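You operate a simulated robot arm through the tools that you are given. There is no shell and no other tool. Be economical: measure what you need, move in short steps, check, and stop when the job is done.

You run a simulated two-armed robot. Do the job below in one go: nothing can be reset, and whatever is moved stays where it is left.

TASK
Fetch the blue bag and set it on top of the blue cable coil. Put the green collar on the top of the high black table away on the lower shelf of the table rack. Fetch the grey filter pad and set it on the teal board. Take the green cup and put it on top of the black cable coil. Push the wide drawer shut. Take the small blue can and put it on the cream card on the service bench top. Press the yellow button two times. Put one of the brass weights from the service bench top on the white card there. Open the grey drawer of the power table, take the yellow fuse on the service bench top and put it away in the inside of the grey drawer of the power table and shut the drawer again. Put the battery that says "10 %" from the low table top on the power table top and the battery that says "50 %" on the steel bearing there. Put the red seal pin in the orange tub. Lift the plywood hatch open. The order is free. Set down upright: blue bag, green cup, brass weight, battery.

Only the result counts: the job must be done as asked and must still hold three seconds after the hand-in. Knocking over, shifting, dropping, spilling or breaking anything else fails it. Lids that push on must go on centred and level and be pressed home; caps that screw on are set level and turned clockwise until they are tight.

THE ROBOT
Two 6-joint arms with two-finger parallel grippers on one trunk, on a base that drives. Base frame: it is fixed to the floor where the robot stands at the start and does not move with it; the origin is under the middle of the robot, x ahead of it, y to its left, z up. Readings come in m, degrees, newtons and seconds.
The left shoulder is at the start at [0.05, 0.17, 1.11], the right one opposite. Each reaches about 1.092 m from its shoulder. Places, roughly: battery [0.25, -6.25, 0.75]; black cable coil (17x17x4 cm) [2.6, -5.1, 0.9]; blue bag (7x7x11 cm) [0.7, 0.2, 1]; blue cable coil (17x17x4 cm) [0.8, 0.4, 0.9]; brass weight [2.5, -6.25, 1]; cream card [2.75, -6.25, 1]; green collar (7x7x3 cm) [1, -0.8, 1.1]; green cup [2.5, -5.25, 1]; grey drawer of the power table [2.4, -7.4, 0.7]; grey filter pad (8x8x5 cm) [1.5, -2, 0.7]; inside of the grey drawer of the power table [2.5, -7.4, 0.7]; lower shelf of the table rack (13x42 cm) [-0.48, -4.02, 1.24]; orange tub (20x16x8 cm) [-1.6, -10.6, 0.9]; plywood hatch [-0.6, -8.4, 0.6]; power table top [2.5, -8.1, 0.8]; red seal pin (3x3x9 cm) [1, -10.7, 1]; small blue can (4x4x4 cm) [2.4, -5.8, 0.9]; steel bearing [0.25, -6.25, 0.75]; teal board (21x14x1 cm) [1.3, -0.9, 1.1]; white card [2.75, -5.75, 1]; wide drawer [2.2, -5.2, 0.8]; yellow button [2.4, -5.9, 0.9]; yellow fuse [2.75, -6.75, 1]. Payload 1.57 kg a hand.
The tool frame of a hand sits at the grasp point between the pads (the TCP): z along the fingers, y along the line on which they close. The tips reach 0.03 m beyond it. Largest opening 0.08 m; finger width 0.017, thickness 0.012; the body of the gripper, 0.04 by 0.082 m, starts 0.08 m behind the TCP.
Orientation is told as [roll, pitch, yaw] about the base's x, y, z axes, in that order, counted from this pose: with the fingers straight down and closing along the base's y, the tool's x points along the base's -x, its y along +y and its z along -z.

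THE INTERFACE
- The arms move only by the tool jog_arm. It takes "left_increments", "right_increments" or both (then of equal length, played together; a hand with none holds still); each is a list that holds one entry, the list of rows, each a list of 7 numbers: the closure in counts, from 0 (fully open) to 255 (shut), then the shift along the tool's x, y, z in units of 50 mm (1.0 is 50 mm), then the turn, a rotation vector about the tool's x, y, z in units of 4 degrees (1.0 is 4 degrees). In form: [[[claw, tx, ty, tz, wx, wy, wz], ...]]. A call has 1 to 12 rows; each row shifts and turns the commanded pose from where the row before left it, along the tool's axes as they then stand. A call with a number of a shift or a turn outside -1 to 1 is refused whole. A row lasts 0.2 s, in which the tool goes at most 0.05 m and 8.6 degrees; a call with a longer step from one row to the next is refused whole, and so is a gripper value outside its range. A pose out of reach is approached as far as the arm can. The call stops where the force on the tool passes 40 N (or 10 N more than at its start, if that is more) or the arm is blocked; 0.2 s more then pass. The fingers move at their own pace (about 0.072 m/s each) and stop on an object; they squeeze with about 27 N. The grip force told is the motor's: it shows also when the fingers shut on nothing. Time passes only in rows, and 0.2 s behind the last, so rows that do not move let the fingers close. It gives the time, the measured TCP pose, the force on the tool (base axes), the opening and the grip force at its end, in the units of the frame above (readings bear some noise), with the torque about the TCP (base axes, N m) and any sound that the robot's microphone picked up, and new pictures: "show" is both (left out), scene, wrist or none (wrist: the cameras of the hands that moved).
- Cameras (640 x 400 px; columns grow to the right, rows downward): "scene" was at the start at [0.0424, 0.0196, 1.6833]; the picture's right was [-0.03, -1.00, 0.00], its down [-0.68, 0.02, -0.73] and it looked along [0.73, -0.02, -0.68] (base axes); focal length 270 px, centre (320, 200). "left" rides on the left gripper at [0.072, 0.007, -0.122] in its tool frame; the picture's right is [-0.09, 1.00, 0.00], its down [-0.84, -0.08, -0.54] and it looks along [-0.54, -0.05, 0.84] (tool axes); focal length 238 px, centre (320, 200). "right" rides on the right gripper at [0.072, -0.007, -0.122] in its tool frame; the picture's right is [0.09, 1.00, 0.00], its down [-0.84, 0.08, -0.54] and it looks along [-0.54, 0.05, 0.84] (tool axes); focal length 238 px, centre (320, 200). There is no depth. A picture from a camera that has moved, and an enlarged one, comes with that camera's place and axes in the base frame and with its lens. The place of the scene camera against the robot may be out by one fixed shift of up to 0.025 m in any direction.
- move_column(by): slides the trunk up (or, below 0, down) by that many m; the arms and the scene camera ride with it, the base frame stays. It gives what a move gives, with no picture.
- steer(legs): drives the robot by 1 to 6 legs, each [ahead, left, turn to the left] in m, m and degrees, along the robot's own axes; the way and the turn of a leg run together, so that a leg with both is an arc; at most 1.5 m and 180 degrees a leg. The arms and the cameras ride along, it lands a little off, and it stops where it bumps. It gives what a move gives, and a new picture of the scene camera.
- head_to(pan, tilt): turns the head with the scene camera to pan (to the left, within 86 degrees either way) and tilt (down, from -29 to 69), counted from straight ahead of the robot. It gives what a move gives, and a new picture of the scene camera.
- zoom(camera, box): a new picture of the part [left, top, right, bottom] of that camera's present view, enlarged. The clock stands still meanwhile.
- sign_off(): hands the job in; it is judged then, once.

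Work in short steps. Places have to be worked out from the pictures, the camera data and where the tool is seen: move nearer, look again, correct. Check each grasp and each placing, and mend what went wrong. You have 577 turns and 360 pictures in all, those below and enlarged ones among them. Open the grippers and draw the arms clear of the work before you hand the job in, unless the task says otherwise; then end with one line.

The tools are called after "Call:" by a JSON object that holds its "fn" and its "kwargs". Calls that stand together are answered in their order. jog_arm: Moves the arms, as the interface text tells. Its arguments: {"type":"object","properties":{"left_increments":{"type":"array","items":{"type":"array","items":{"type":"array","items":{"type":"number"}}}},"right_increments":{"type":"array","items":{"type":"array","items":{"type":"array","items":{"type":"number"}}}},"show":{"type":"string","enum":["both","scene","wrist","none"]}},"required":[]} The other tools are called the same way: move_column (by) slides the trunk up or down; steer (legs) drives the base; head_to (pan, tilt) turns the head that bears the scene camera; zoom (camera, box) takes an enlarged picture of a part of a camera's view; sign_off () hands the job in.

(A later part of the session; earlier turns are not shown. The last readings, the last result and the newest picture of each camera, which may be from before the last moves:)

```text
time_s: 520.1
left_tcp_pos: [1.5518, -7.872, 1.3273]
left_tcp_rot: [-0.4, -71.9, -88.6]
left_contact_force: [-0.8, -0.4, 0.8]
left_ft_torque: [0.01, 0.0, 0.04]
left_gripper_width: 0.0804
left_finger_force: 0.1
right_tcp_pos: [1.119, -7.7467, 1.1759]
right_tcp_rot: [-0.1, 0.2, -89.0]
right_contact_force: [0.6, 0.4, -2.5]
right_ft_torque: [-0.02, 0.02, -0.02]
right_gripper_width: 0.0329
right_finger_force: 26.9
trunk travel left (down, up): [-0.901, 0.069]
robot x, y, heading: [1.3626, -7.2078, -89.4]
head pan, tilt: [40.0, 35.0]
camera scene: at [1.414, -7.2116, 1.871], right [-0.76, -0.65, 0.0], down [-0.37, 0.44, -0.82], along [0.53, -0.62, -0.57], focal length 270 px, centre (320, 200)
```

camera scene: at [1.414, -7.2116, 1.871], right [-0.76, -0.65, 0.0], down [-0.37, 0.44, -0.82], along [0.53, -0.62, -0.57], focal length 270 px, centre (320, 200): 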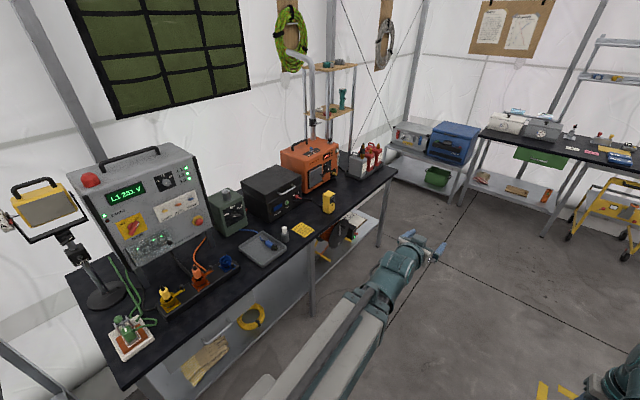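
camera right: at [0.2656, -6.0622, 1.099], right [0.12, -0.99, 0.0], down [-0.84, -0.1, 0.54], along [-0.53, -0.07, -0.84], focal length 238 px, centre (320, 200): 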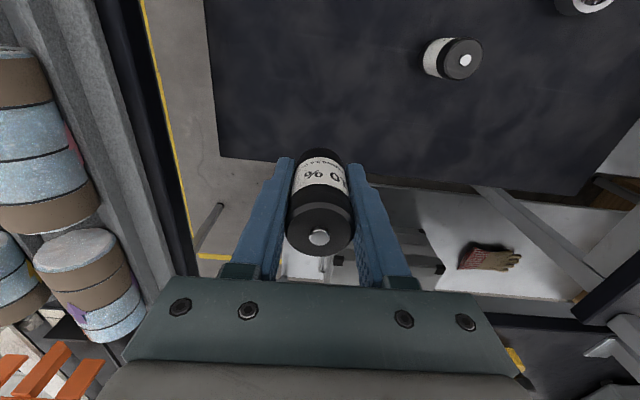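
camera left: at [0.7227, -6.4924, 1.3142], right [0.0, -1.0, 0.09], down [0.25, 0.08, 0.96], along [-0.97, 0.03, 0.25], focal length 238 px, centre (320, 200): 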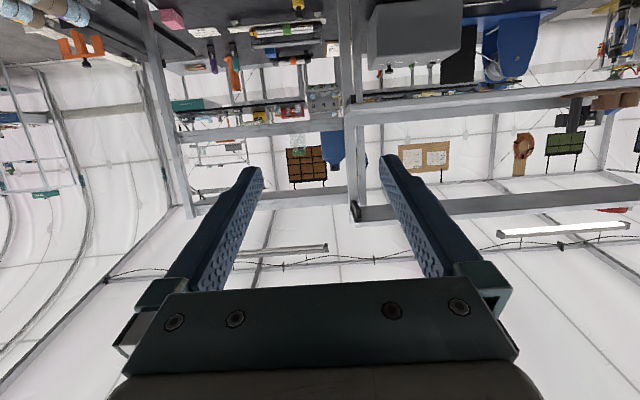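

I drive along the table, turn to face its right part, and look for free space.

Call:
{"fn": "steer", "kwargs": {"legs": [[1.1, 0, 0], [0, 0, 89]]}}

Call:
{"fn": "head_to", "kwargs": {"pan": 0, "tilt": 40}}

```text
time_s: 529.5
left_tcp_pos: [2.0392, -8.1202, 1.326]
left_tcp_rot: [-0.2, -71.9, 0.5]
left_contact_force: [-0.1, 0.0, 0.9]
left_ft_torque: [-0.02, -0.01, -0.02]
left_gripper_width: 0.08
left_finger_force: 0.0
right_tcp_pos: [1.9058, -8.5507, 1.1756]
right_tcp_rot: [-0.1, 0.3, 0.3]
right_contact_force: [0.0, -0.5, -1.8]
right_ft_torque: [-0.01, 0.0, 0.02]
right_gripper_width: 0.033
right_finger_force: 27.0
trunk travel left (down, up): [-0.901, 0.069]
robot x, y, heading: [1.3694, -8.3035, -0.6]
head pan, tilt: [40.0, 35.0]
camera scene: at [1.3981, -8.2247, 1.871], right [0.64, -0.77, 0.0], down [-0.44, -0.36, -0.82], along [0.63, 0.52, -0.57], focal length 270 px, centre (320, 200)
```

scene: 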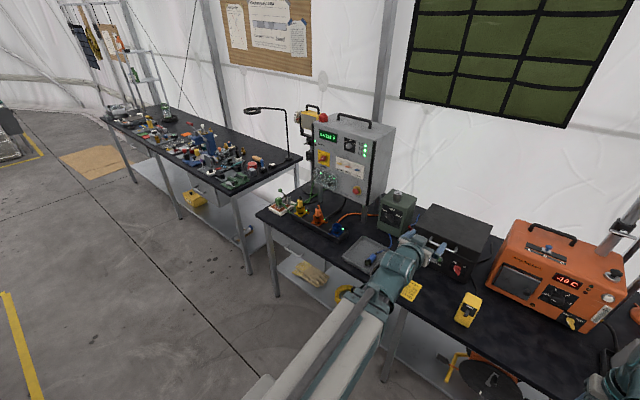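

```text
time_s: 530.6
left_tcp_pos: [2.0391, -8.1206, 1.3269]
left_tcp_rot: [-0.4, -71.7, 0.4]
left_contact_force: [-0.9, 0.4, 0.0]
left_ft_torque: [0.03, 0.03, 0.01]
left_gripper_width: 0.0799
left_finger_force: 0.0
right_tcp_pos: [1.9057, -8.5507, 1.1759]
right_tcp_rot: [-0.1, 0.3, 0.2]
right_contact_force: [0.5, -0.1, -1.4]
right_ft_torque: [0.01, 0.0, -0.01]
right_gripper_width: 0.0328
right_finger_force: 27.0
trunk travel left (down, up): [-0.901, 0.069]
robot x, y, heading: [1.373, -8.3015, -0.4]
head pan, tilt: [0.0, 40.0]
camera scene: at [1.415, -8.2815, 1.8634], right [-0.01, -1.0, 0.0], down [-0.64, 0.01, -0.77], along [0.77, -0.01, -0.64], focal length 270 px, centre (320, 200)
```

scene: 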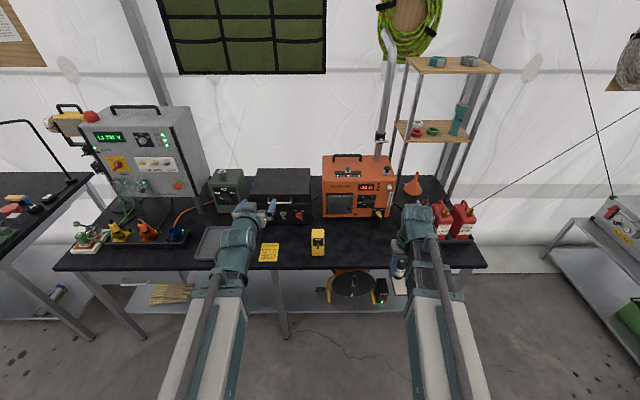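

There is free table front near [2.27, −8.51], in front of the orange unit. I drive 0.2 ahead and look down there.

Call:
{"fn": "steer", "kwargs": {"legs": [[0.2, 0, 0]]}}

Call:
{"fn": "jog_arm", "kwargs": {"right_increments": [[[255, -0.9, 0.4, 0, 0, 0, 0], [255, -0.9, 0.4, 0, 0, 0, 0], [255, 0, 0, 0, 0, 0, 0]]], "show": "wrist"}}

```text
time_s: 532.2
left_tcp_pos: [2.2405, -8.1247, 1.3257]
left_tcp_rot: [-0.3, -71.7, 0.2]
left_contact_force: [1.1, -0.1, 0.6]
left_ft_torque: [0.03, -0.01, 0.03]
left_gripper_width: 0.0797
left_finger_force: 0.0
right_tcp_pos: [2.1065, -8.5552, 1.1754]
right_tcp_rot: [0.1, 0.2, -0.1]
right_contact_force: [0.3, -0.4, -1.3]
right_ft_torque: [0.0, 0.04, 0.0]
right_gripper_width: 0.0329
right_finger_force: 26.8
trunk travel left (down, up): [-0.901, 0.069]
robot x, y, heading: [1.5689, -8.3012, -0.7]
head pan, tilt: [0.0, 40.0]
camera scene: at [1.6165, -8.284, 1.8634], right [-0.01, -1.0, 0.0], down [-0.64, 0.01, -0.77], along [0.77, -0.01, -0.64], focal length 270 px, centre (320, 200)
```

scene: 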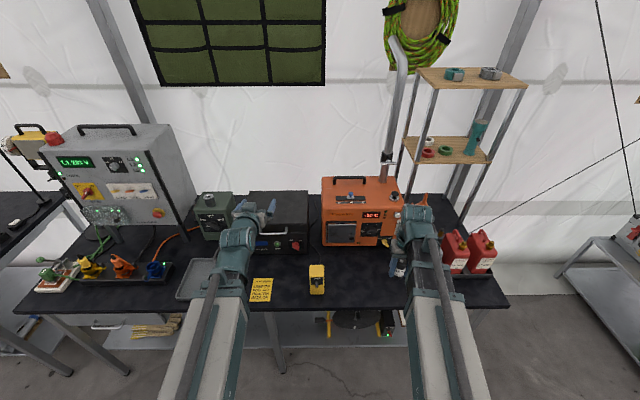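

```text
time_s: 533.0
left_tcp_pos: [2.2392, -8.1252, 1.3273]
left_tcp_rot: [-0.4, -71.9, 0.2]
left_contact_force: [0.2, 0.0, 0.0]
left_ft_torque: [-0.03, 0.0, -0.01]
left_gripper_width: 0.0798
left_finger_force: 0.0
right_tcp_pos: [2.1943, -8.5145, 1.1765]
right_tcp_rot: [0.1, 0.3, 0.1]
right_contact_force: [0.1, -0.2, -1.1]
right_ft_torque: [0.01, -0.01, -0.03]
right_gripper_width: 0.0328
right_finger_force: 26.6
trunk travel left (down, up): [-0.901, 0.069]
robot x, y, heading: [1.5701, -8.3051, -0.7]
head pan, tilt: [0.0, 40.0]
camera right: at [2.123, -8.5225, 1.2993], right [-0.09, 1.0, 0.0], down [0.84, 0.08, 0.54], along [0.54, 0.05, -0.84], focal length 238 px, centre (320, 200)
```

right: 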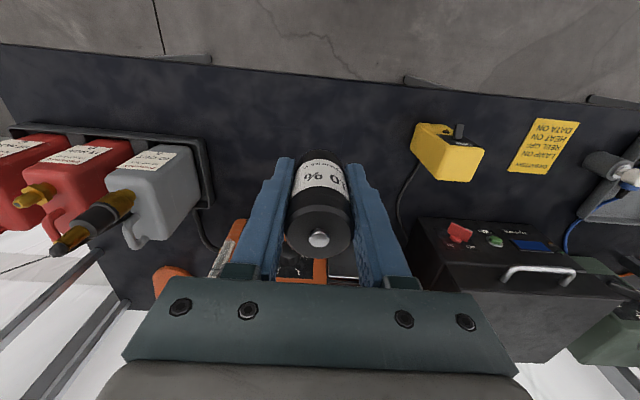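

There is clear space between the gas cans and the multimeter. I move to x≈2.26 and lower.

Call:
{"fn": "jog_arm", "kwargs": {"right_increments": [[[255, -0.65, 0, 0, 0, 0, 0], [255, -0.65, 0, 0, 0, 0, 0], [255, 0, 0, 0, 0, 0, 0]]], "show": "none"}}

Call:
{"fn": "move_column", "kwargs": {"by": -0.22}}

Call:
{"fn": "jog_arm", "kwargs": {"right_increments": [[[255, 0, 0, 0, 0, 0, 0]]], "show": "wrist"}}

```text
time_s: 533.8
left_tcp_pos: [2.2399, -8.1248, 1.3273]
left_tcp_rot: [-0.4, -71.8, 0.2]
left_contact_force: [0.3, -0.5, -0.5]
left_ft_torque: [0.04, 0.02, -0.02]
left_gripper_width: 0.0798
left_finger_force: 0.1
right_tcp_pos: [2.2575, -8.5151, 1.1759]
right_tcp_rot: [-0.1, 0.3, 0.1]
right_contact_force: [0.1, 0.1, -1.1]
right_ft_torque: [-0.03, 0.0, 0.01]
right_gripper_width: 0.0333
right_finger_force: 27.2
trunk travel left (down, up): [-0.901, 0.069]
robot x, y, heading: [1.57, -8.3045, -0.7]
head pan, tilt: [0.0, 40.0]
```

```text
time_s: 536.1
left_tcp_pos: [2.2392, -8.1246, 1.1079]
left_tcp_rot: [-0.4, -71.8, 0.2]
left_contact_force: [0.4, 0.3, -0.9]
left_ft_torque: [0.01, 0.0, 0.02]
left_gripper_width: 0.08
left_finger_force: 0.0
right_tcp_pos: [2.2583, -8.5145, 0.9568]
right_tcp_rot: [0.0, 0.1, -0.1]
right_contact_force: [-0.1, 1.1, -2.0]
right_ft_torque: [0.0, -0.02, -0.01]
right_gripper_width: 0.0332
right_finger_force: 27.0
trunk travel left (down, up): [-0.681, 0.289]
robot x, y, heading: [1.5713, -8.3058, -0.6]
head pan, tilt: [0.0, 40.0]
```

```text
time_s: 536.5
left_tcp_pos: [2.2396, -8.1243, 1.107]
left_tcp_rot: [-0.5, -71.8, 0.3]
left_contact_force: [0.2, 0.6, 0.1]
left_ft_torque: [0.01, 0.01, 0.0]
left_gripper_width: 0.0801
left_finger_force: 0.1
right_tcp_pos: [2.2586, -8.5147, 0.9551]
right_tcp_rot: [0.0, 0.2, 0.1]
right_contact_force: [0.2, 0.4, -1.6]
right_ft_torque: [-0.01, 0.0, 0.0]
right_gripper_width: 0.033
right_finger_force: 26.8
trunk travel left (down, up): [-0.681, 0.289]
robot x, y, heading: [1.5699, -8.3066, -0.8]
head pan, tilt: [0.0, 40.0]
camera right: at [2.1868, -8.5222, 1.0792], right [-0.09, 1.0, 0.0], down [0.84, 0.08, 0.54], along [0.54, 0.05, -0.84], focal length 238 px, centre (320, 200)
```

right: 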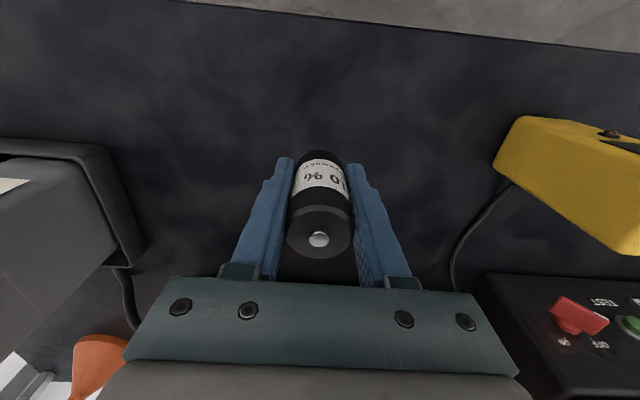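

Still clear. I lower in steps to find the table.

Call:
{"fn": "move_column", "kwargs": {"by": -0.035}}

Call:
{"fn": "move_column", "kwargs": {"by": -0.012}}

Call:
{"fn": "move_column", "kwargs": {"by": -0.01}}

Call:
{"fn": "move_column", "kwargs": {"by": -0.008}}

```text
time_s: 537.3
left_tcp_pos: [2.24, -8.1248, 1.0709]
left_tcp_rot: [-0.4, -71.9, 0.1]
left_contact_force: [0.5, 0.3, 0.5]
left_ft_torque: [0.0, -0.02, 0.05]
left_gripper_width: 0.0797
left_finger_force: 0.0
right_tcp_pos: [2.2572, -8.5154, 0.921]
right_tcp_rot: [0.0, 0.2, 0.0]
right_contact_force: [0.4, 0.7, -0.9]
right_ft_torque: [-0.02, 0.02, 0.02]
right_gripper_width: 0.033
right_finger_force: 27.1
trunk travel left (down, up): [-0.646, 0.324]
robot x, y, heading: [1.5709, -8.3046, -0.5]
head pan, tilt: [0.0, 40.0]
```

```text
time_s: 537.9
left_tcp_pos: [2.2396, -8.1244, 1.06]
left_tcp_rot: [-0.4, -71.9, 0.1]
left_contact_force: [-0.6, 0.0, -0.5]
left_ft_torque: [0.01, 0.01, -0.02]
left_gripper_width: 0.0801
left_finger_force: 0.1
right_tcp_pos: [2.258, -8.5151, 0.9088]
right_tcp_rot: [-0.1, 0.1, 0.0]
right_contact_force: [0.3, 0.5, -1.7]
right_ft_torque: [-0.02, -0.01, -0.01]
right_gripper_width: 0.0331
right_finger_force: 27.2
trunk travel left (down, up): [-0.634, 0.336]
robot x, y, heading: [1.5688, -8.3039, -0.7]
head pan, tilt: [0.0, 40.0]
```

```text
time_s: 538.5
left_tcp_pos: [2.2387, -8.1241, 1.0498]
left_tcp_rot: [-0.4, -71.8, 0.3]
left_contact_force: [0.3, -1.0, -0.1]
left_ft_torque: [0.02, 0.0, 0.02]
left_gripper_width: 0.0799
left_finger_force: 0.1
right_tcp_pos: [2.2577, -8.514, 0.8986]
right_tcp_rot: [0.1, 0.2, 0.0]
right_contact_force: [0.0, 0.1, -1.1]
right_ft_torque: [-0.01, -0.04, 0.03]
right_gripper_width: 0.0332
right_finger_force: 27.1
trunk travel left (down, up): [-0.624, 0.346]
robot x, y, heading: [1.5687, -8.3071, -0.9]
head pan, tilt: [0.0, 40.0]
```

```text
time_s: 539.0
left_tcp_pos: [2.238, -8.1247, 1.041]
left_tcp_rot: [-0.4, -71.8, 0.2]
left_contact_force: [-0.1, 0.2, -0.1]
left_ft_torque: [-0.02, 0.02, 0.01]
left_gripper_width: 0.0801
left_finger_force: 0.1
right_tcp_pos: [2.2573, -8.5157, 0.8907]
right_tcp_rot: [0.0, 0.2, 0.0]
right_contact_force: [0.2, 0.6, -1.3]
right_ft_torque: [-0.01, 0.0, -0.05]
right_gripper_width: 0.033
right_finger_force: 26.9
trunk travel left (down, up): [-0.616, 0.354]
robot x, y, heading: [1.5712, -8.3085, -0.8]
head pan, tilt: [0.0, 40.0]
```

No contact yet; I keep going in small steps.

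Call:
{"fn": "move_column", "kwargs": {"by": -0.008}}

Call:
{"fn": "move_column", "kwargs": {"by": -0.006}}

Call:
{"fn": "move_column", "kwargs": {"by": -0.006}}

```text
time_s: 539.6
left_tcp_pos: [2.2394, -8.1239, 1.0342]
left_tcp_rot: [-0.3, -71.8, 0.2]
left_contact_force: [-0.6, -0.3, -1.0]
left_ft_torque: [0.04, -0.03, 0.02]
left_gripper_width: 0.08
left_finger_force: 0.0
right_tcp_pos: [2.2579, -8.5156, 0.8831]
right_tcp_rot: [0.0, 0.2, 0.0]
right_contact_force: [0.2, 0.4, -1.5]
right_ft_torque: [0.01, 0.01, -0.02]
right_gripper_width: 0.0328
right_finger_force: 27.2
trunk travel left (down, up): [-0.608, 0.362]
robot x, y, heading: [1.5704, -8.3053, -0.5]
head pan, tilt: [0.0, 40.0]
```

```text
time_s: 540.2
left_tcp_pos: [2.2399, -8.1237, 1.0279]
left_tcp_rot: [-0.4, -71.8, 0.1]
left_contact_force: [-0.1, 0.0, 0.6]
left_ft_torque: [0.0, 0.04, 0.03]
left_gripper_width: 0.0798
left_finger_force: 0.0
right_tcp_pos: [2.2575, -8.5148, 0.8765]
right_tcp_rot: [0.0, 0.2, 0.0]
right_contact_force: [-0.1, 0.0, -0.2]
right_ft_torque: [0.01, 0.0, 0.01]
right_gripper_width: 0.0329
right_finger_force: 26.9
trunk travel left (down, up): [-0.602, 0.368]
robot x, y, heading: [1.5694, -8.3072, -0.7]
head pan, tilt: [0.0, 40.0]
```

```text
time_s: 540.6
left_tcp_pos: [2.2375, -8.123, 1.0267]
left_tcp_rot: [-0.4, -71.8, 0.3]
left_contact_force: [-0.9, 0.7, -0.3]
left_ft_torque: [-0.05, 0.04, 0.02]
left_gripper_width: 0.0801
left_finger_force: 0.1
right_tcp_pos: [2.2556, -8.5149, 0.876]
right_tcp_rot: [0.0, 0.0, -0.1]
right_contact_force: [-1.2, 0.9, 23.3]
right_ft_torque: [0.11, 0.06, 0.0]
right_gripper_width: 0.0328
right_finger_force: 27.1
trunk travel left (down, up): [-0.599, 0.371]
robot x, y, heading: [1.5688, -8.3044, -0.7]
head pan, tilt: [0.0, 40.0]
stopped: the force on the tool passed its limit at 44 N (the readings are from after the stop); the commanded pose is now the measured one
```

Contact. I ease up 2 mm, release and rise.

Call:
{"fn": "move_column", "kwargs": {"by": 0.003}}

Call:
{"fn": "jog_arm", "kwargs": {"right_increments": [[[150, 0, 0, 0, 0, 0, 0], [110, 0, 0, 0, 0, 0, 0], [60, 0, 0, 0, 0, 0, 0], [60, 0, 0, 0, 0, 0, 0]]], "show": "none"}}

Call:
{"fn": "move_column", "kwargs": {"by": 0.2}}

Call:
{"fn": "jog_arm", "kwargs": {"right_increments": [[[0, 0.6, 0, 0, 0, 0, 0], [0, 0, 0, 0, 0, 0, 0]]], "show": "wrist"}}

```text
time_s: 541.1
left_tcp_pos: [2.2384, -8.1237, 1.0277]
left_tcp_rot: [-0.4, -71.8, 0.2]
left_contact_force: [-0.5, 0.0, 0.9]
left_ft_torque: [0.03, -0.01, 0.02]
left_gripper_width: 0.0801
left_finger_force: 0.1
right_tcp_pos: [2.2591, -8.5148, 0.8759]
right_tcp_rot: [-0.1, 0.1, 0.0]
right_contact_force: [-0.3, -0.3, 0.1]
right_ft_torque: [0.01, 0.02, -0.03]
right_gripper_width: 0.0329
right_finger_force: 27.0
trunk travel left (down, up): [-0.602, 0.368]
robot x, y, heading: [1.5723, -8.3046, -1.0]
head pan, tilt: [0.0, 40.0]
```

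```text
time_s: 542.1
left_tcp_pos: [2.2393, -8.1239, 1.0273]
left_tcp_rot: [-0.3, -71.8, 0.2]
left_contact_force: [-0.8, -0.1, 0.5]
left_ft_torque: [0.03, 0.01, -0.02]
left_gripper_width: 0.0797
left_finger_force: 0.1
right_tcp_pos: [2.2588, -8.515, 0.8776]
right_tcp_rot: [-0.1, 0.1, 0.0]
right_contact_force: [0.7, -0.8, -0.1]
right_ft_torque: [-0.01, -0.01, 0.04]
right_gripper_width: 0.0614
right_finger_force: 0.1
trunk travel left (down, up): [-0.602, 0.368]
robot x, y, heading: [1.5676, -8.3038, -0.6]
head pan, tilt: [0.0, 40.0]
```

```text
time_s: 544.3
left_tcp_pos: [2.2393, -8.1255, 1.2276]
left_tcp_rot: [-0.5, -71.8, 0.2]
left_contact_force: [-1.2, 0.0, 0.3]
left_ft_torque: [0.01, 0.02, -0.01]
left_gripper_width: 0.0799
left_finger_force: 0.0
right_tcp_pos: [2.2592, -8.515, 1.0766]
right_tcp_rot: [-0.1, 0.1, -0.1]
right_contact_force: [-0.3, 0.7, 0.4]
right_ft_torque: [0.02, 0.02, -0.02]
right_gripper_width: 0.0611
right_finger_force: 0.1
trunk travel left (down, up): [-0.802, 0.168]
robot x, y, heading: [1.5711, -8.3065, -0.8]
head pan, tilt: [0.0, 40.0]
```

```text
time_s: 544.9
left_tcp_pos: [2.24, -8.1252, 1.2277]
left_tcp_rot: [-0.3, -71.7, 0.2]
left_contact_force: [0.2, -0.3, -0.1]
left_ft_torque: [0.01, -0.02, 0.01]
left_gripper_width: 0.0801
left_finger_force: 0.0
right_tcp_pos: [2.2287, -8.5147, 1.0755]
right_tcp_rot: [-0.1, 0.0, 0.0]
right_contact_force: [0.3, -0.1, 0.1]
right_ft_torque: [0.01, 0.0, 0.02]
right_gripper_width: 0.0801
right_finger_force: 0.0
trunk travel left (down, up): [-0.802, 0.168]
robot x, y, heading: [1.5715, -8.304, -0.8]
head pan, tilt: [0.0, 40.0]
camera right: at [2.158, -8.522, 1.1994], right [-0.09, 1.0, 0.0], down [0.84, 0.08, 0.54], along [0.54, 0.05, -0.84], focal length 238 px, centre (320, 200)
```

right: 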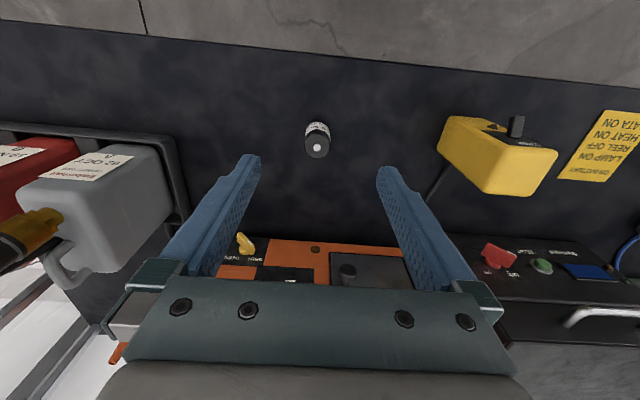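

The 10 % battery stands on the power table. I back off, restore the left hand and turn toward the far end (−y).

Call:
{"fn": "move_column", "kwargs": {"by": 0.16}}

Call:
{"fn": "steer", "kwargs": {"legs": [[-0.3, 0, 0], [0, 0, -89]]}}

Call:
{"fn": "jog_arm", "kwargs": {"left_increments": [[[0, 0, 0, 0, 0, 1, 0], [0, 0, 0, 0, 0, 1, 0], [0, 0, 0, 0, 0, 1, 0], [0, 0, 0, 0, 0, 1, 0], [0, 0, 0, 0, 0, 1, 0], [0, 0, 0, 0, 0, 1, 0], [0, 0, 0, 0, 0, 1, 0], [0, 0, 0, 0, 0, 1, 0], [0, 0, 0, 0, 0, 1, 0], [0, 0, 0, 0, 0, 1, 0], [0, 0, 0, 0, 0, 1, 0], [0, 0, 0, 0, 0, 1, 0]]], "show": "none"}}

Call:
{"fn": "jog_arm", "kwargs": {"left_increments": [[[0, 0, 0, 0, 0, 1, 0], [0, 0, 0, 0, 0, 1, 0], [0, 0, 0, 0, 0, 1, 0], [0, 0, 0, 0, 0, 1, 0], [0, 0, 0, 0, 0, 1, 0], [0, 0, 0, 0, 0, 1, 0], [0, 0, 0, 0, 0, 0, 0]]], "show": "scene"}}

```text
time_s: 546.7
left_tcp_pos: [2.2397, -8.1247, 1.3884]
left_tcp_rot: [-0.4, -71.9, 0.2]
left_contact_force: [0.7, 0.2, 0.1]
left_ft_torque: [-0.01, 0.01, -0.05]
left_gripper_width: 0.0798
left_finger_force: 0.0
right_tcp_pos: [2.2295, -8.5147, 1.2363]
right_tcp_rot: [-0.1, 0.1, 0.0]
right_contact_force: [0.2, -0.3, 0.3]
right_ft_torque: [-0.02, -0.03, 0.0]
right_gripper_width: 0.0798
right_finger_force: 0.0
trunk travel left (down, up): [-0.962, 0.008]
robot x, y, heading: [1.5718, -8.3075, -0.7]
head pan, tilt: [0.0, 40.0]
```

```text
time_s: 552.6
left_tcp_pos: [1.4595, -8.9674, 1.3871]
left_tcp_rot: [-0.4, -71.8, -88.6]
left_contact_force: [-0.8, -0.4, 0.3]
left_ft_torque: [0.02, -0.03, 0.01]
left_gripper_width: 0.0802
left_finger_force: 0.1
right_tcp_pos: [1.069, -8.9644, 1.2359]
right_tcp_rot: [-0.1, 0.1, -88.9]
right_contact_force: [0.0, 0.2, -0.6]
right_ft_torque: [-0.02, 0.02, 0.03]
right_gripper_width: 0.08
right_finger_force: 0.0
trunk travel left (down, up): [-0.962, 0.008]
robot x, y, heading: [1.2662, -8.3026, -89.6]
head pan, tilt: [0.0, 40.0]
camera scene: at [1.2646, -8.3248, 1.924], right [-1.0, -0.01, 0.0], down [0.0, 0.64, -0.77], along [0.01, -0.77, -0.64], focal length 270 px, centre (320, 200)
```

scene: 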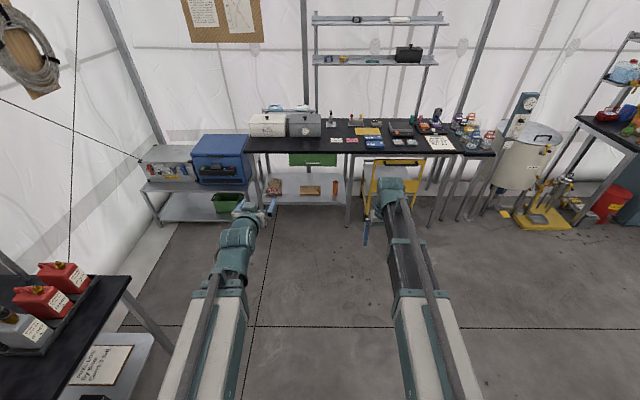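

```text
time_s: 555.2
left_tcp_pos: [1.46, -8.9676, 1.2553]
left_tcp_rot: [-0.1, -23.7, -88.9]
left_contact_force: [-0.2, 0.5, 1.1]
left_ft_torque: [0.01, 0.01, -0.01]
left_gripper_width: 0.08
left_finger_force: 0.0
left hand out of reach, approached as far as the arm can: row 1, 2, 3, 4, 5, 6, 7, 8, 9, 10, 11, 12
right_tcp_pos: [1.0684, -8.9651, 1.2358]
right_tcp_rot: [-0.1, 0.1, -89.0]
right_contact_force: [0.3, 0.5, -0.1]
right_ft_torque: [-0.01, 0.01, 0.01]
right_gripper_width: 0.0799
right_finger_force: 0.0
trunk travel left (down, up): [-0.962, 0.008]
robot x, y, heading: [1.2654, -8.3008, -89.6]
head pan, tilt: [0.0, 40.0]
```

```text
time_s: 556.8
left_tcp_pos: [1.4598, -8.9658, 1.236]
left_tcp_rot: [-0.1, 0.3, -89.0]
left_contact_force: [-0.5, -0.3, 0.0]
left_ft_torque: [0.01, 0.0, -0.01]
left_gripper_width: 0.08
left_finger_force: 0.0
left hand out of reach, approached as far as the arm can: row 1, 2, 3, 5
right_tcp_pos: [1.0693, -8.9636, 1.2358]
right_tcp_rot: [-0.1, 0.1, -88.9]
right_contact_force: [0.0, 0.2, 0.1]
right_ft_torque: [-0.02, 0.01, -0.01]
right_gripper_width: 0.08
right_finger_force: 0.1
trunk travel left (down, up): [-0.962, 0.008]
robot x, y, heading: [1.265, -8.2985, -89.4]
head pan, tilt: [0.0, 40.0]
camera scene: at [1.2647, -8.3245, 1.924], right [-1.0, -0.01, 0.0], down [0.0, 0.64, -0.77], along [0.01, -0.77, -0.64], focal length 270 px, centre (320, 200)
```

scene: 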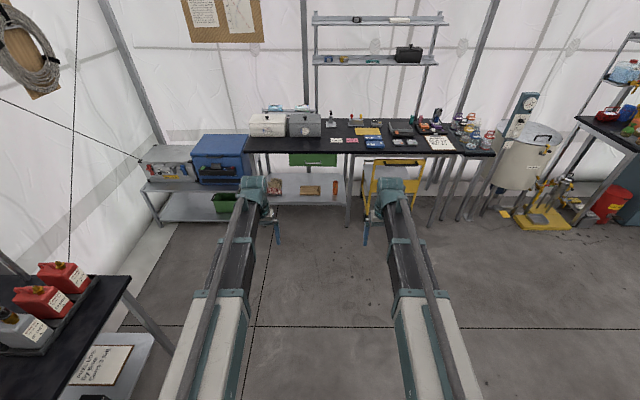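

I drive 1.1 m towards the far bench and look closely.

Call:
{"fn": "steer", "kwargs": {"legs": [[1.1, 0, 0]]}}

Call:
{"fn": "zoom", "kwargs": {"camera": "scene", "box": [150, 120, 520, 320]}}

```text
time_s: 562.4
left_tcp_pos: [1.4487, -10.0614, 1.236]
left_tcp_rot: [-0.2, 0.2, -89.8]
left_contact_force: [-0.4, 0.6, 0.7]
left_ft_torque: [-0.02, 0.03, 0.03]
left_gripper_width: 0.08
left_finger_force: 0.0
right_tcp_pos: [1.0578, -10.0542, 1.2372]
right_tcp_rot: [-0.1, 0.1, -89.7]
right_contact_force: [-0.5, -0.2, 1.2]
right_ft_torque: [-0.01, 0.01, -0.01]
right_gripper_width: 0.0799
right_finger_force: 0.1
trunk travel left (down, up): [-0.962, 0.008]
robot x, y, heading: [1.2632, -9.3933, -90.5]
head pan, tilt: [0.0, 40.0]
camera scene: at [1.2638, -9.4169, 1.924], right [-1.0, 0.01, 0.0], down [0.0, 0.64, -0.77], along [-0.01, -0.77, -0.64], focal length 270 px, centre (320, 200)
```

scene: 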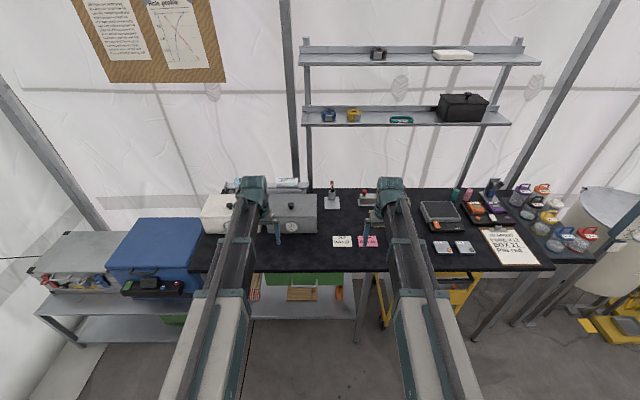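

```text
1.73 times, centred on (335, 220) of scene
camera zoom: at [1.2638, -9.4169, 1.924], right [-1.0, 0.01, 0.0], down [0.0, 0.64, -0.77], along [-0.01, -0.77, -0.64], focal length 466 px, centre (294, 165)
```

zoom: 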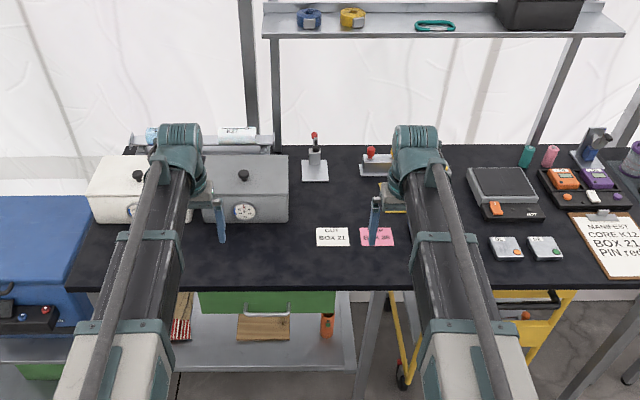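

I zoom on the two red items behind the cards.

Call:
{"fn": "zoom", "kwargs": {"camera": "scene", "box": [300, 170, 400, 260]}}

Call:
{"fn": "zoom", "kwargs": {"camera": "scene", "box": [410, 160, 600, 280]}}

```text
4.44 times, centred on (350, 215) of scene
camera zoom: at [1.2638, -9.4169, 1.924], right [-1.0, 0.01, 0.0], down [0.0, 0.64, -0.77], along [-0.01, -0.77, -0.64], focal length 1198 px, centre (187, 133)
```

zoom: 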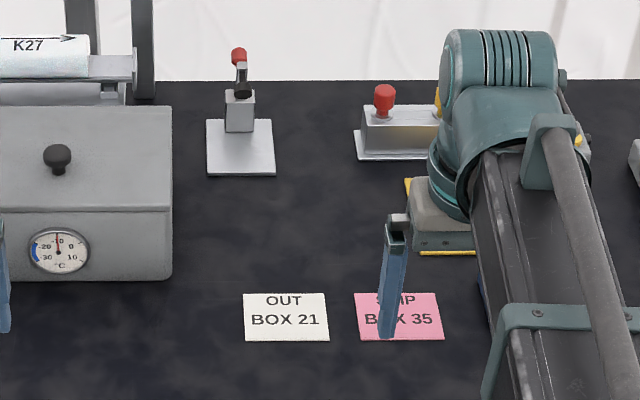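

```text
3.33 times, centred on (505, 220) of scene
camera zoom: at [1.2638, -9.4169, 1.924], right [-1.0, 0.01, 0.0], down [0.0, 0.64, -0.77], along [-0.01, -0.77, -0.64], focal length 898 px, centre (-297, 133)
```

zoom: 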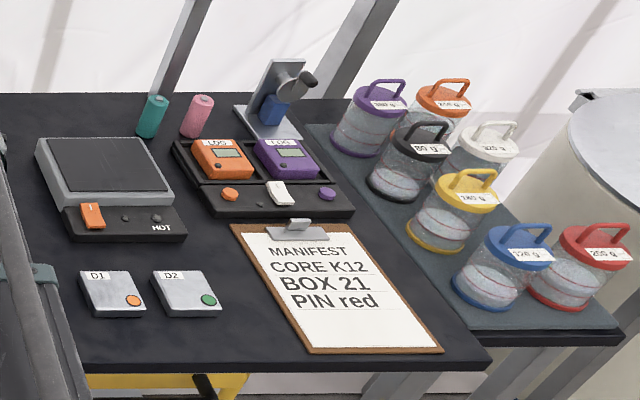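

The manifest-style bench shows a pin rack: the red-headed pin is at about [1.0, −10.59, 1.0]. I retract the left hand (it is above a box), drive closer and shift the right hand to look at the rack.

Call:
{"fn": "jog_arm", "kwargs": {"left_increments": [[[0, 0.9, 0, 0, 0, 0, 0], [0, 0.9, 0, 0, 0, 0, 0], [0, 0.9, 0, 0, 0, 0, 0], [0, 0.9, 0, 0, 0, 0, 0], [0, 0, 0, 0, 0, 0, 0]]], "show": "none"}}

Call:
{"fn": "steer", "kwargs": {"legs": [[0.27, 0, 0.5]]}}

Call:
{"fn": "move_column", "kwargs": {"by": -0.11}}

Call:
{"fn": "jog_arm", "kwargs": {"right_increments": [[[0, 0, 0, 0, 0, 0, 0]]], "show": "wrist"}}

```text
time_s: 563.6
left_tcp_pos: [1.4466, -9.8831, 1.2372]
left_tcp_rot: [-0.1, 0.2, -89.7]
left_contact_force: [0.0, 0.5, -0.4]
left_ft_torque: [-0.01, 0.04, -0.03]
left_gripper_width: 0.0802
left_finger_force: 0.0
right_tcp_pos: [1.0587, -10.0533, 1.2376]
right_tcp_rot: [-0.1, 0.0, -89.7]
right_contact_force: [-1.0, 0.1, -0.3]
right_ft_torque: [0.01, 0.01, 0.01]
right_gripper_width: 0.0798
right_finger_force: 0.0
trunk travel left (down, up): [-0.962, 0.008]
robot x, y, heading: [1.2651, -9.3952, -90.4]
head pan, tilt: [0.0, 40.0]
```

```text
time_s: 565.5
left_tcp_pos: [1.452, -10.1499, 1.2354]
left_tcp_rot: [-0.1, 0.3, -89.1]
left_contact_force: [0.7, -0.1, -0.6]
left_ft_torque: [-0.02, -0.02, -0.01]
left_gripper_width: 0.0798
left_finger_force: 0.0
right_tcp_pos: [1.0661, -10.3281, 1.2355]
right_tcp_rot: [-0.2, 0.1, -89.1]
right_contact_force: [-0.3, -0.5, 0.1]
right_ft_torque: [0.01, -0.01, 0.0]
right_gripper_width: 0.0801
right_finger_force: 0.0
trunk travel left (down, up): [-0.962, 0.008]
robot x, y, heading: [1.2665, -9.6636, -89.5]
head pan, tilt: [0.0, 40.0]
camera scene: at [1.2638, -9.6887, 1.9239], right [-1.0, 0.0, 0.0], down [0.0, 0.64, -0.77], along [0.0, -0.77, -0.64], focal length 270 px, centre (320, 200)
```

scene: 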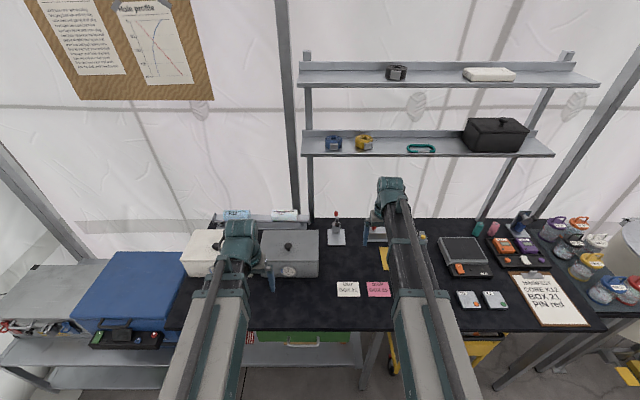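

```text
time_s: 566.9
left_tcp_pos: [1.4523, -10.1494, 1.1269]
left_tcp_rot: [-0.1, 0.2, -89.2]
left_contact_force: [-0.3, 0.9, -0.1]
left_ft_torque: [0.0, -0.02, -0.02]
left_gripper_width: 0.0801
left_finger_force: 0.1
right_tcp_pos: [1.0665, -10.3266, 1.1269]
right_tcp_rot: [-0.1, 0.1, -89.1]
right_contact_force: [1.0, 0.8, 0.2]
right_ft_torque: [-0.01, 0.01, 0.01]
right_gripper_width: 0.08
right_finger_force: 0.1
trunk travel left (down, up): [-0.852, 0.118]
robot x, y, heading: [1.2611, -9.6631, -89.7]
head pan, tilt: [0.0, 40.0]
```

```text
time_s: 567.3
left_tcp_pos: [1.4511, -10.1491, 1.1262]
left_tcp_rot: [-0.1, 0.1, -89.2]
left_contact_force: [-0.8, 0.9, -0.4]
left_ft_torque: [-0.01, 0.01, -0.02]
left_gripper_width: 0.08
left_finger_force: 0.1
right_tcp_pos: [1.0666, -10.3255, 1.1278]
right_tcp_rot: [-0.1, 0.1, -89.1]
right_contact_force: [0.5, 0.7, 0.5]
right_ft_torque: [0.0, -0.01, 0.0]
right_gripper_width: 0.0801
right_finger_force: 0.0
trunk travel left (down, up): [-0.852, 0.118]
robot x, y, heading: [1.2615, -9.6665, -89.9]
head pan, tilt: [0.0, 40.0]
camera right: at [1.0587, -10.255, 1.2496], right [0.99, 0.11, 0.0], down [0.09, -0.84, 0.54], along [0.06, -0.54, -0.84], focal length 238 px, centre (320, 200)
```

right: 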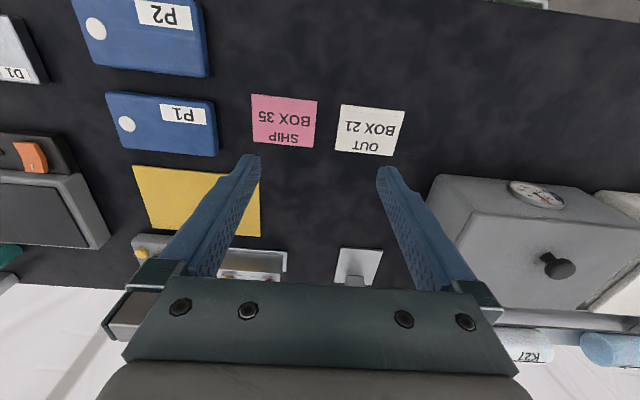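

I shift the right hand to face the pin rack.

Call:
{"fn": "jog_arm", "kwargs": {"right_increments": [[[0, -0.55, -0.43, 0, 0, 0, 0], [0, -0.55, -0.43, 0, 0, 0, 0], [0, -0.55, -0.43, 0, 0, 0, 0], [0, -0.55, -0.43, 0, 0, 0, 0], [0, 0, 0, 0, 0, 0, 0]]], "show": "wrist"}}

Call:
{"fn": "zoom", "kwargs": {"camera": "right", "box": [240, 140, 400, 280]}}

```text
time_s: 568.5
left_tcp_pos: [1.4513, -10.1479, 1.1269]
left_tcp_rot: [-0.1, 0.2, -89.2]
left_contact_force: [0.4, -0.1, 0.1]
left_ft_torque: [-0.01, 0.01, 0.0]
left_gripper_width: 0.0799
left_finger_force: 0.0
right_tcp_pos: [0.9812, -10.438, 1.1275]
right_tcp_rot: [-0.1, 0.2, -89.0]
right_contact_force: [-0.3, 0.3, -0.3]
right_ft_torque: [-0.02, -0.04, 0.03]
right_gripper_width: 0.0801
right_finger_force: 0.2
trunk travel left (down, up): [-0.852, 0.118]
robot x, y, heading: [1.2684, -9.6657, -89.9]
head pan, tilt: [0.0, 40.0]
camera right: at [0.9746, -10.3672, 1.2498], right [0.99, 0.11, 0.0], down [0.09, -0.84, 0.54], along [0.06, -0.54, -0.84], focal length 238 px, centre (320, 200)
```

right: 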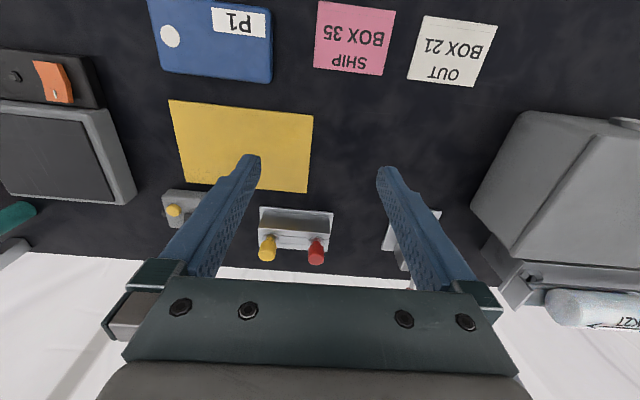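

```text
2.86 times, centred on (320, 210) of right
camera zoom: at [0.9746, -10.3672, 1.2498], right [0.99, 0.11, 0.0], down [0.09, -0.84, 0.54], along [0.06, -0.54, -0.84], focal length 681 px, centre (320, 171)
```

zoom: 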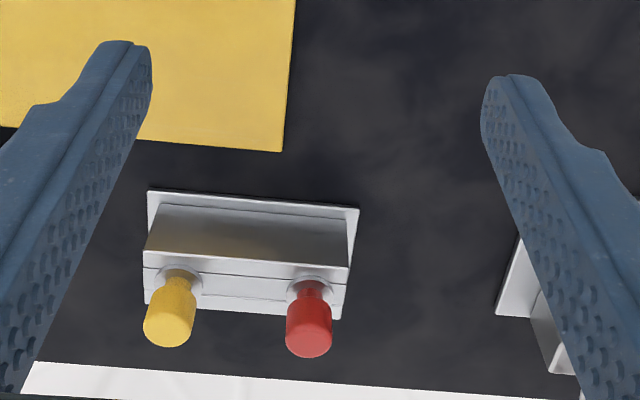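

If the red head is 3 cm wide, it is at about [1.003, −10.70, 0.92]. I lower the hand to pass under the wall shelf, move forward, and look again with a partial opening.

Call:
{"fn": "move_column", "kwargs": {"by": -0.08}}

Call:
{"fn": "jog_arm", "kwargs": {"right_increments": [[[100, -0.7, 0.15, 0, 0, 0, 0], [100, -0.7, 0.15, 0, 0, 0, 0], [100, -0.7, 0.15, 0, 0, 0, 0], [100, 0, 0, 0, 0, 0, 0]]], "show": "wrist"}}

```text
time_s: 569.7
left_tcp_pos: [1.4515, -10.1501, 1.0468]
left_tcp_rot: [-0.1, 0.2, -89.3]
left_contact_force: [-0.6, 0.5, 0.2]
left_ft_torque: [0.01, -0.01, -0.01]
left_gripper_width: 0.0801
left_finger_force: 0.1
right_tcp_pos: [0.9823, -10.4384, 1.0466]
right_tcp_rot: [-0.1, 0.2, -89.1]
right_contact_force: [-0.3, -0.7, 0.5]
right_ft_torque: [0.03, -0.03, 0.02]
right_gripper_width: 0.0801
right_finger_force: 0.1
trunk travel left (down, up): [-0.772, 0.198]
robot x, y, heading: [1.2624, -9.6604, -90.0]
head pan, tilt: [0.0, 40.0]
```

```text
time_s: 570.7
left_tcp_pos: [1.452, -10.149, 1.0482]
left_tcp_rot: [-0.1, 0.2, -89.2]
left_contact_force: [0.3, 0.7, 0.9]
left_ft_torque: [-0.05, -0.01, 0.01]
left_gripper_width: 0.0802
left_finger_force: 0.0
right_tcp_pos: [1.007, -10.5429, 1.0469]
right_tcp_rot: [-0.2, 0.1, -89.1]
right_contact_force: [0.1, -0.1, -0.1]
right_ft_torque: [0.02, -0.02, -0.03]
right_gripper_width: 0.0487
right_finger_force: 0.1
trunk travel left (down, up): [-0.772, 0.198]
robot x, y, heading: [1.2668, -9.6628, -89.8]
head pan, tilt: [0.0, 40.0]
camera right: at [0.999, -10.4712, 1.1698], right [0.99, 0.11, 0.0], down [0.09, -0.84, 0.54], along [0.06, -0.54, -0.84], focal length 238 px, centre (320, 200)
```

right: 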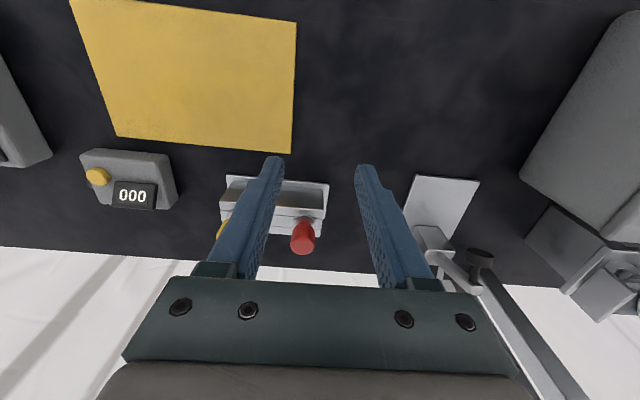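

The red pin head is at [1.0, −10.666, 0.953]. It's slightly beyond reach, so I drive 9 cm closer and then centre over it.

Call:
{"fn": "steer", "kwargs": {"legs": [[0.09, 0, 0]]}}

Call:
{"fn": "jog_arm", "kwargs": {"right_increments": [[[100, -0.6, -0.13, 0, 0, 0, 0], [100, 0, 0, 0, 0, 0, 0]]], "show": "wrist"}}

```text
time_s: 571.8
left_tcp_pos: [1.4526, -10.2398, 1.0449]
left_tcp_rot: [-0.1, 0.3, -89.1]
left_contact_force: [0.0, -0.2, -1.4]
left_ft_torque: [0.04, 0.0, -0.02]
left_gripper_width: 0.08
left_finger_force: 0.0
right_tcp_pos: [1.0078, -10.6325, 1.0448]
right_tcp_rot: [-0.1, 0.1, -88.9]
right_contact_force: [-1.0, 0.5, -0.7]
right_ft_torque: [0.04, -0.02, -0.01]
right_gripper_width: 0.0487
right_finger_force: 0.1
trunk travel left (down, up): [-0.772, 0.198]
robot x, y, heading: [1.261, -9.7496, -89.9]
head pan, tilt: [0.0, 40.0]
camera scene: at [1.2643, -9.7788, 1.7339], right [-1.0, -0.01, 0.0], down [0.0, 0.64, -0.77], along [0.0, -0.77, -0.64], focal length 270 px, centre (320, 200)
```

scene: 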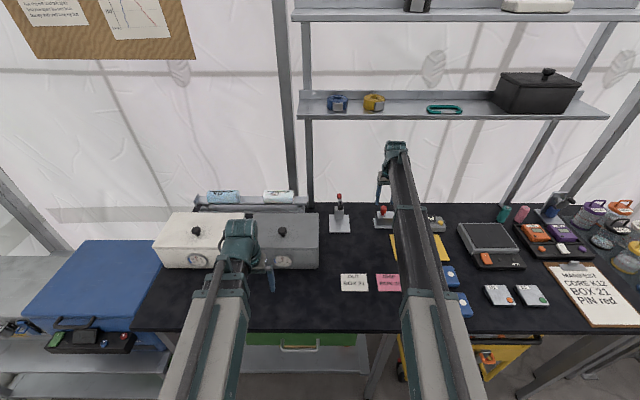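

```text
time_s: 572.4
left_tcp_pos: [1.4517, -10.2383, 1.0459]
left_tcp_rot: [-0.1, 0.2, -89.2]
left_contact_force: [-0.1, -0.1, 0.6]
left_ft_torque: [-0.04, 0.0, 0.02]
left_gripper_width: 0.0802
left_finger_force: 0.1
right_tcp_pos: [1.002, -10.6637, 1.0462]
right_tcp_rot: [-0.1, 0.2, -88.8]
right_contact_force: [0.4, -0.1, 0.4]
right_ft_torque: [-0.01, -0.01, 0.02]
right_gripper_width: 0.0489
right_finger_force: 0.0
trunk travel left (down, up): [-0.772, 0.198]
robot x, y, heading: [1.2657, -9.7573, -89.7]
head pan, tilt: [0.0, 40.0]
camera right: at [0.9943, -10.5917, 1.17], right [0.99, 0.11, 0.0], down [0.09, -0.84, 0.54], along [0.06, -0.54, -0.84], focal length 238 px, centre (320, 200)
```

right: 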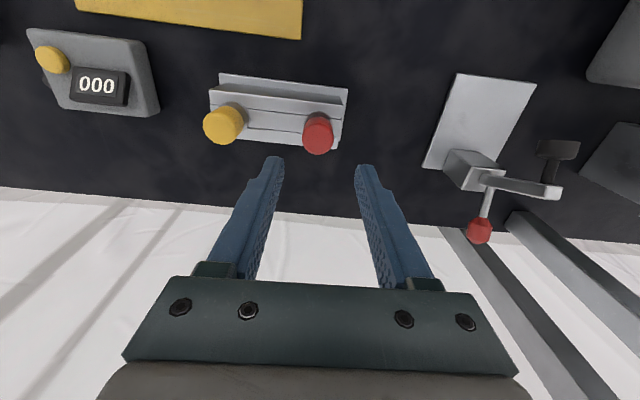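

Red head at [1.0, −10.657, 0.962]. I adjust slightly and lower 6 cm.

Call:
{"fn": "jog_arm", "kwargs": {"right_increments": [[[100, 0.13, -0.04, 0, 0, 0, 0], [100, 0, 0, 0, 0, 0, 0]]], "show": "none"}}

Call:
{"fn": "move_column", "kwargs": {"by": -0.06}}

Call:
{"fn": "jog_arm", "kwargs": {"right_increments": [[[100, 0, 0, 0, 0, 0, 0]]], "show": "wrist"}}

```text
time_s: 573.0
left_tcp_pos: [1.4525, -10.2376, 1.0471]
left_tcp_rot: [-0.1, 0.4, -89.1]
left_contact_force: [0.2, 1.2, -0.6]
left_ft_torque: [0.0, 0.03, 0.04]
left_gripper_width: 0.0799
left_finger_force: 0.1
right_tcp_pos: [0.9988, -10.6567, 1.0468]
right_tcp_rot: [0.0, 0.2, -89.0]
right_contact_force: [0.1, 0.6, -0.1]
right_ft_torque: [-0.03, 0.0, 0.04]
right_gripper_width: 0.0487
right_finger_force: 0.1
trunk travel left (down, up): [-0.772, 0.198]
robot x, y, heading: [1.2629, -9.7543, -89.8]
head pan, tilt: [0.0, 40.0]
```

```text
time_s: 574.0
left_tcp_pos: [1.4531, -10.2388, 0.9864]
left_tcp_rot: [-0.1, 0.2, -89.2]
left_contact_force: [0.1, -0.4, -0.2]
left_ft_torque: [-0.01, 0.02, 0.03]
left_gripper_width: 0.0802
left_finger_force: 0.1
right_tcp_pos: [0.999, -10.6563, 0.9858]
right_tcp_rot: [-0.1, 0.1, -88.9]
right_contact_force: [-0.2, 0.0, 0.2]
right_ft_torque: [-0.03, 0.01, 0.01]
right_gripper_width: 0.0488
right_finger_force: 0.1
trunk travel left (down, up): [-0.712, 0.258]
robot x, y, heading: [1.2612, -9.7533, -89.7]
head pan, tilt: [0.0, 40.0]
```

```text
time_s: 574.4
left_tcp_pos: [1.4525, -10.2389, 0.9861]
left_tcp_rot: [-0.1, 0.3, -89.2]
left_contact_force: [-0.4, 1.1, 0.1]
left_ft_torque: [0.04, 0.03, 0.0]
left_gripper_width: 0.08
left_finger_force: 0.0
right_tcp_pos: [0.9992, -10.6565, 0.9857]
right_tcp_rot: [-0.2, 0.0, -88.8]
right_contact_force: [0.3, -0.8, 0.2]
right_ft_torque: [-0.02, -0.01, -0.03]
right_gripper_width: 0.0488
right_finger_force: 0.0
trunk travel left (down, up): [-0.712, 0.258]
robot x, y, heading: [1.2633, -9.7559, -89.6]
head pan, tilt: [0.0, 40.0]
camera right: at [0.9917, -10.5856, 1.1096], right [0.99, 0.11, 0.0], down [0.09, -0.84, 0.54], along [0.06, -0.54, -0.84], focal length 238 px, centre (320, 200)
```

right: 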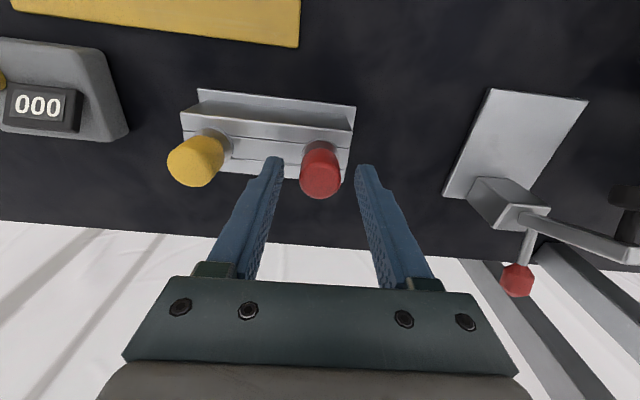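

Aligned. I lower 2 cm more and grip the head.

Call:
{"fn": "move_column", "kwargs": {"by": -0.018}}

Call:
{"fn": "jog_arm", "kwargs": {"right_increments": [[[255, 0, 0, 0, 0, 0, 0], [255, 0, 0, 0, 0, 0, 0], [255, 0, 0, 0, 0, 0, 0]]], "show": "wrist"}}

```text
time_s: 575.0
left_tcp_pos: [1.4526, -10.2376, 0.9685]
left_tcp_rot: [-0.1, 0.2, -89.1]
left_contact_force: [-0.4, -1.0, 0.1]
left_ft_torque: [-0.03, 0.01, -0.01]
left_gripper_width: 0.08
left_finger_force: 0.0
right_tcp_pos: [0.9981, -10.6571, 0.968]
right_tcp_rot: [-0.1, 0.1, -88.9]
right_contact_force: [-1.1, 0.2, -0.2]
right_ft_torque: [-0.01, -0.01, 0.02]
right_gripper_width: 0.0486
right_finger_force: 0.1
trunk travel left (down, up): [-0.694, 0.276]
robot x, y, heading: [1.2634, -9.7503, -90.0]
head pan, tilt: [0.0, 40.0]
```

```text
time_s: 575.8
left_tcp_pos: [1.4528, -10.2384, 0.9683]
left_tcp_rot: [-0.1, 0.3, -89.0]
left_contact_force: [0.2, 1.2, -0.2]
left_ft_torque: [-0.03, 0.02, -0.01]
left_gripper_width: 0.0801
left_finger_force: 0.1
right_tcp_pos: [0.9986, -10.6569, 0.969]
right_tcp_rot: [-0.2, 0.2, -88.9]
right_contact_force: [-0.1, 0.7, 0.0]
right_ft_torque: [0.0, -0.03, 0.0]
right_gripper_width: 0.0277
right_finger_force: 26.9
trunk travel left (down, up): [-0.694, 0.276]
robot x, y, heading: [1.2637, -9.7512, -89.7]
head pan, tilt: [0.0, 40.0]
camera right: at [0.9917, -10.5857, 1.0915], right [0.99, 0.11, 0.0], down [0.09, -0.84, 0.54], along [0.06, -0.54, -0.84], focal length 238 px, centre (320, 200)
```

right: 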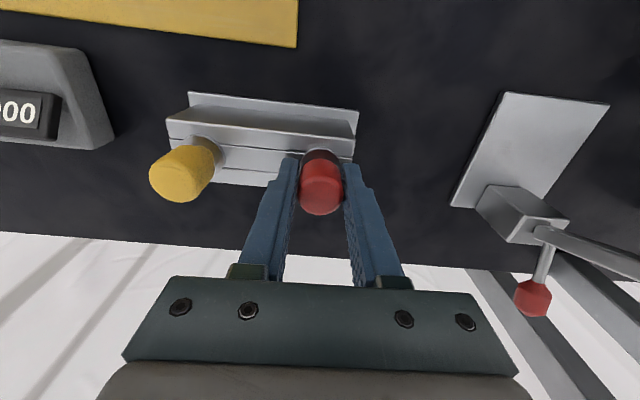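

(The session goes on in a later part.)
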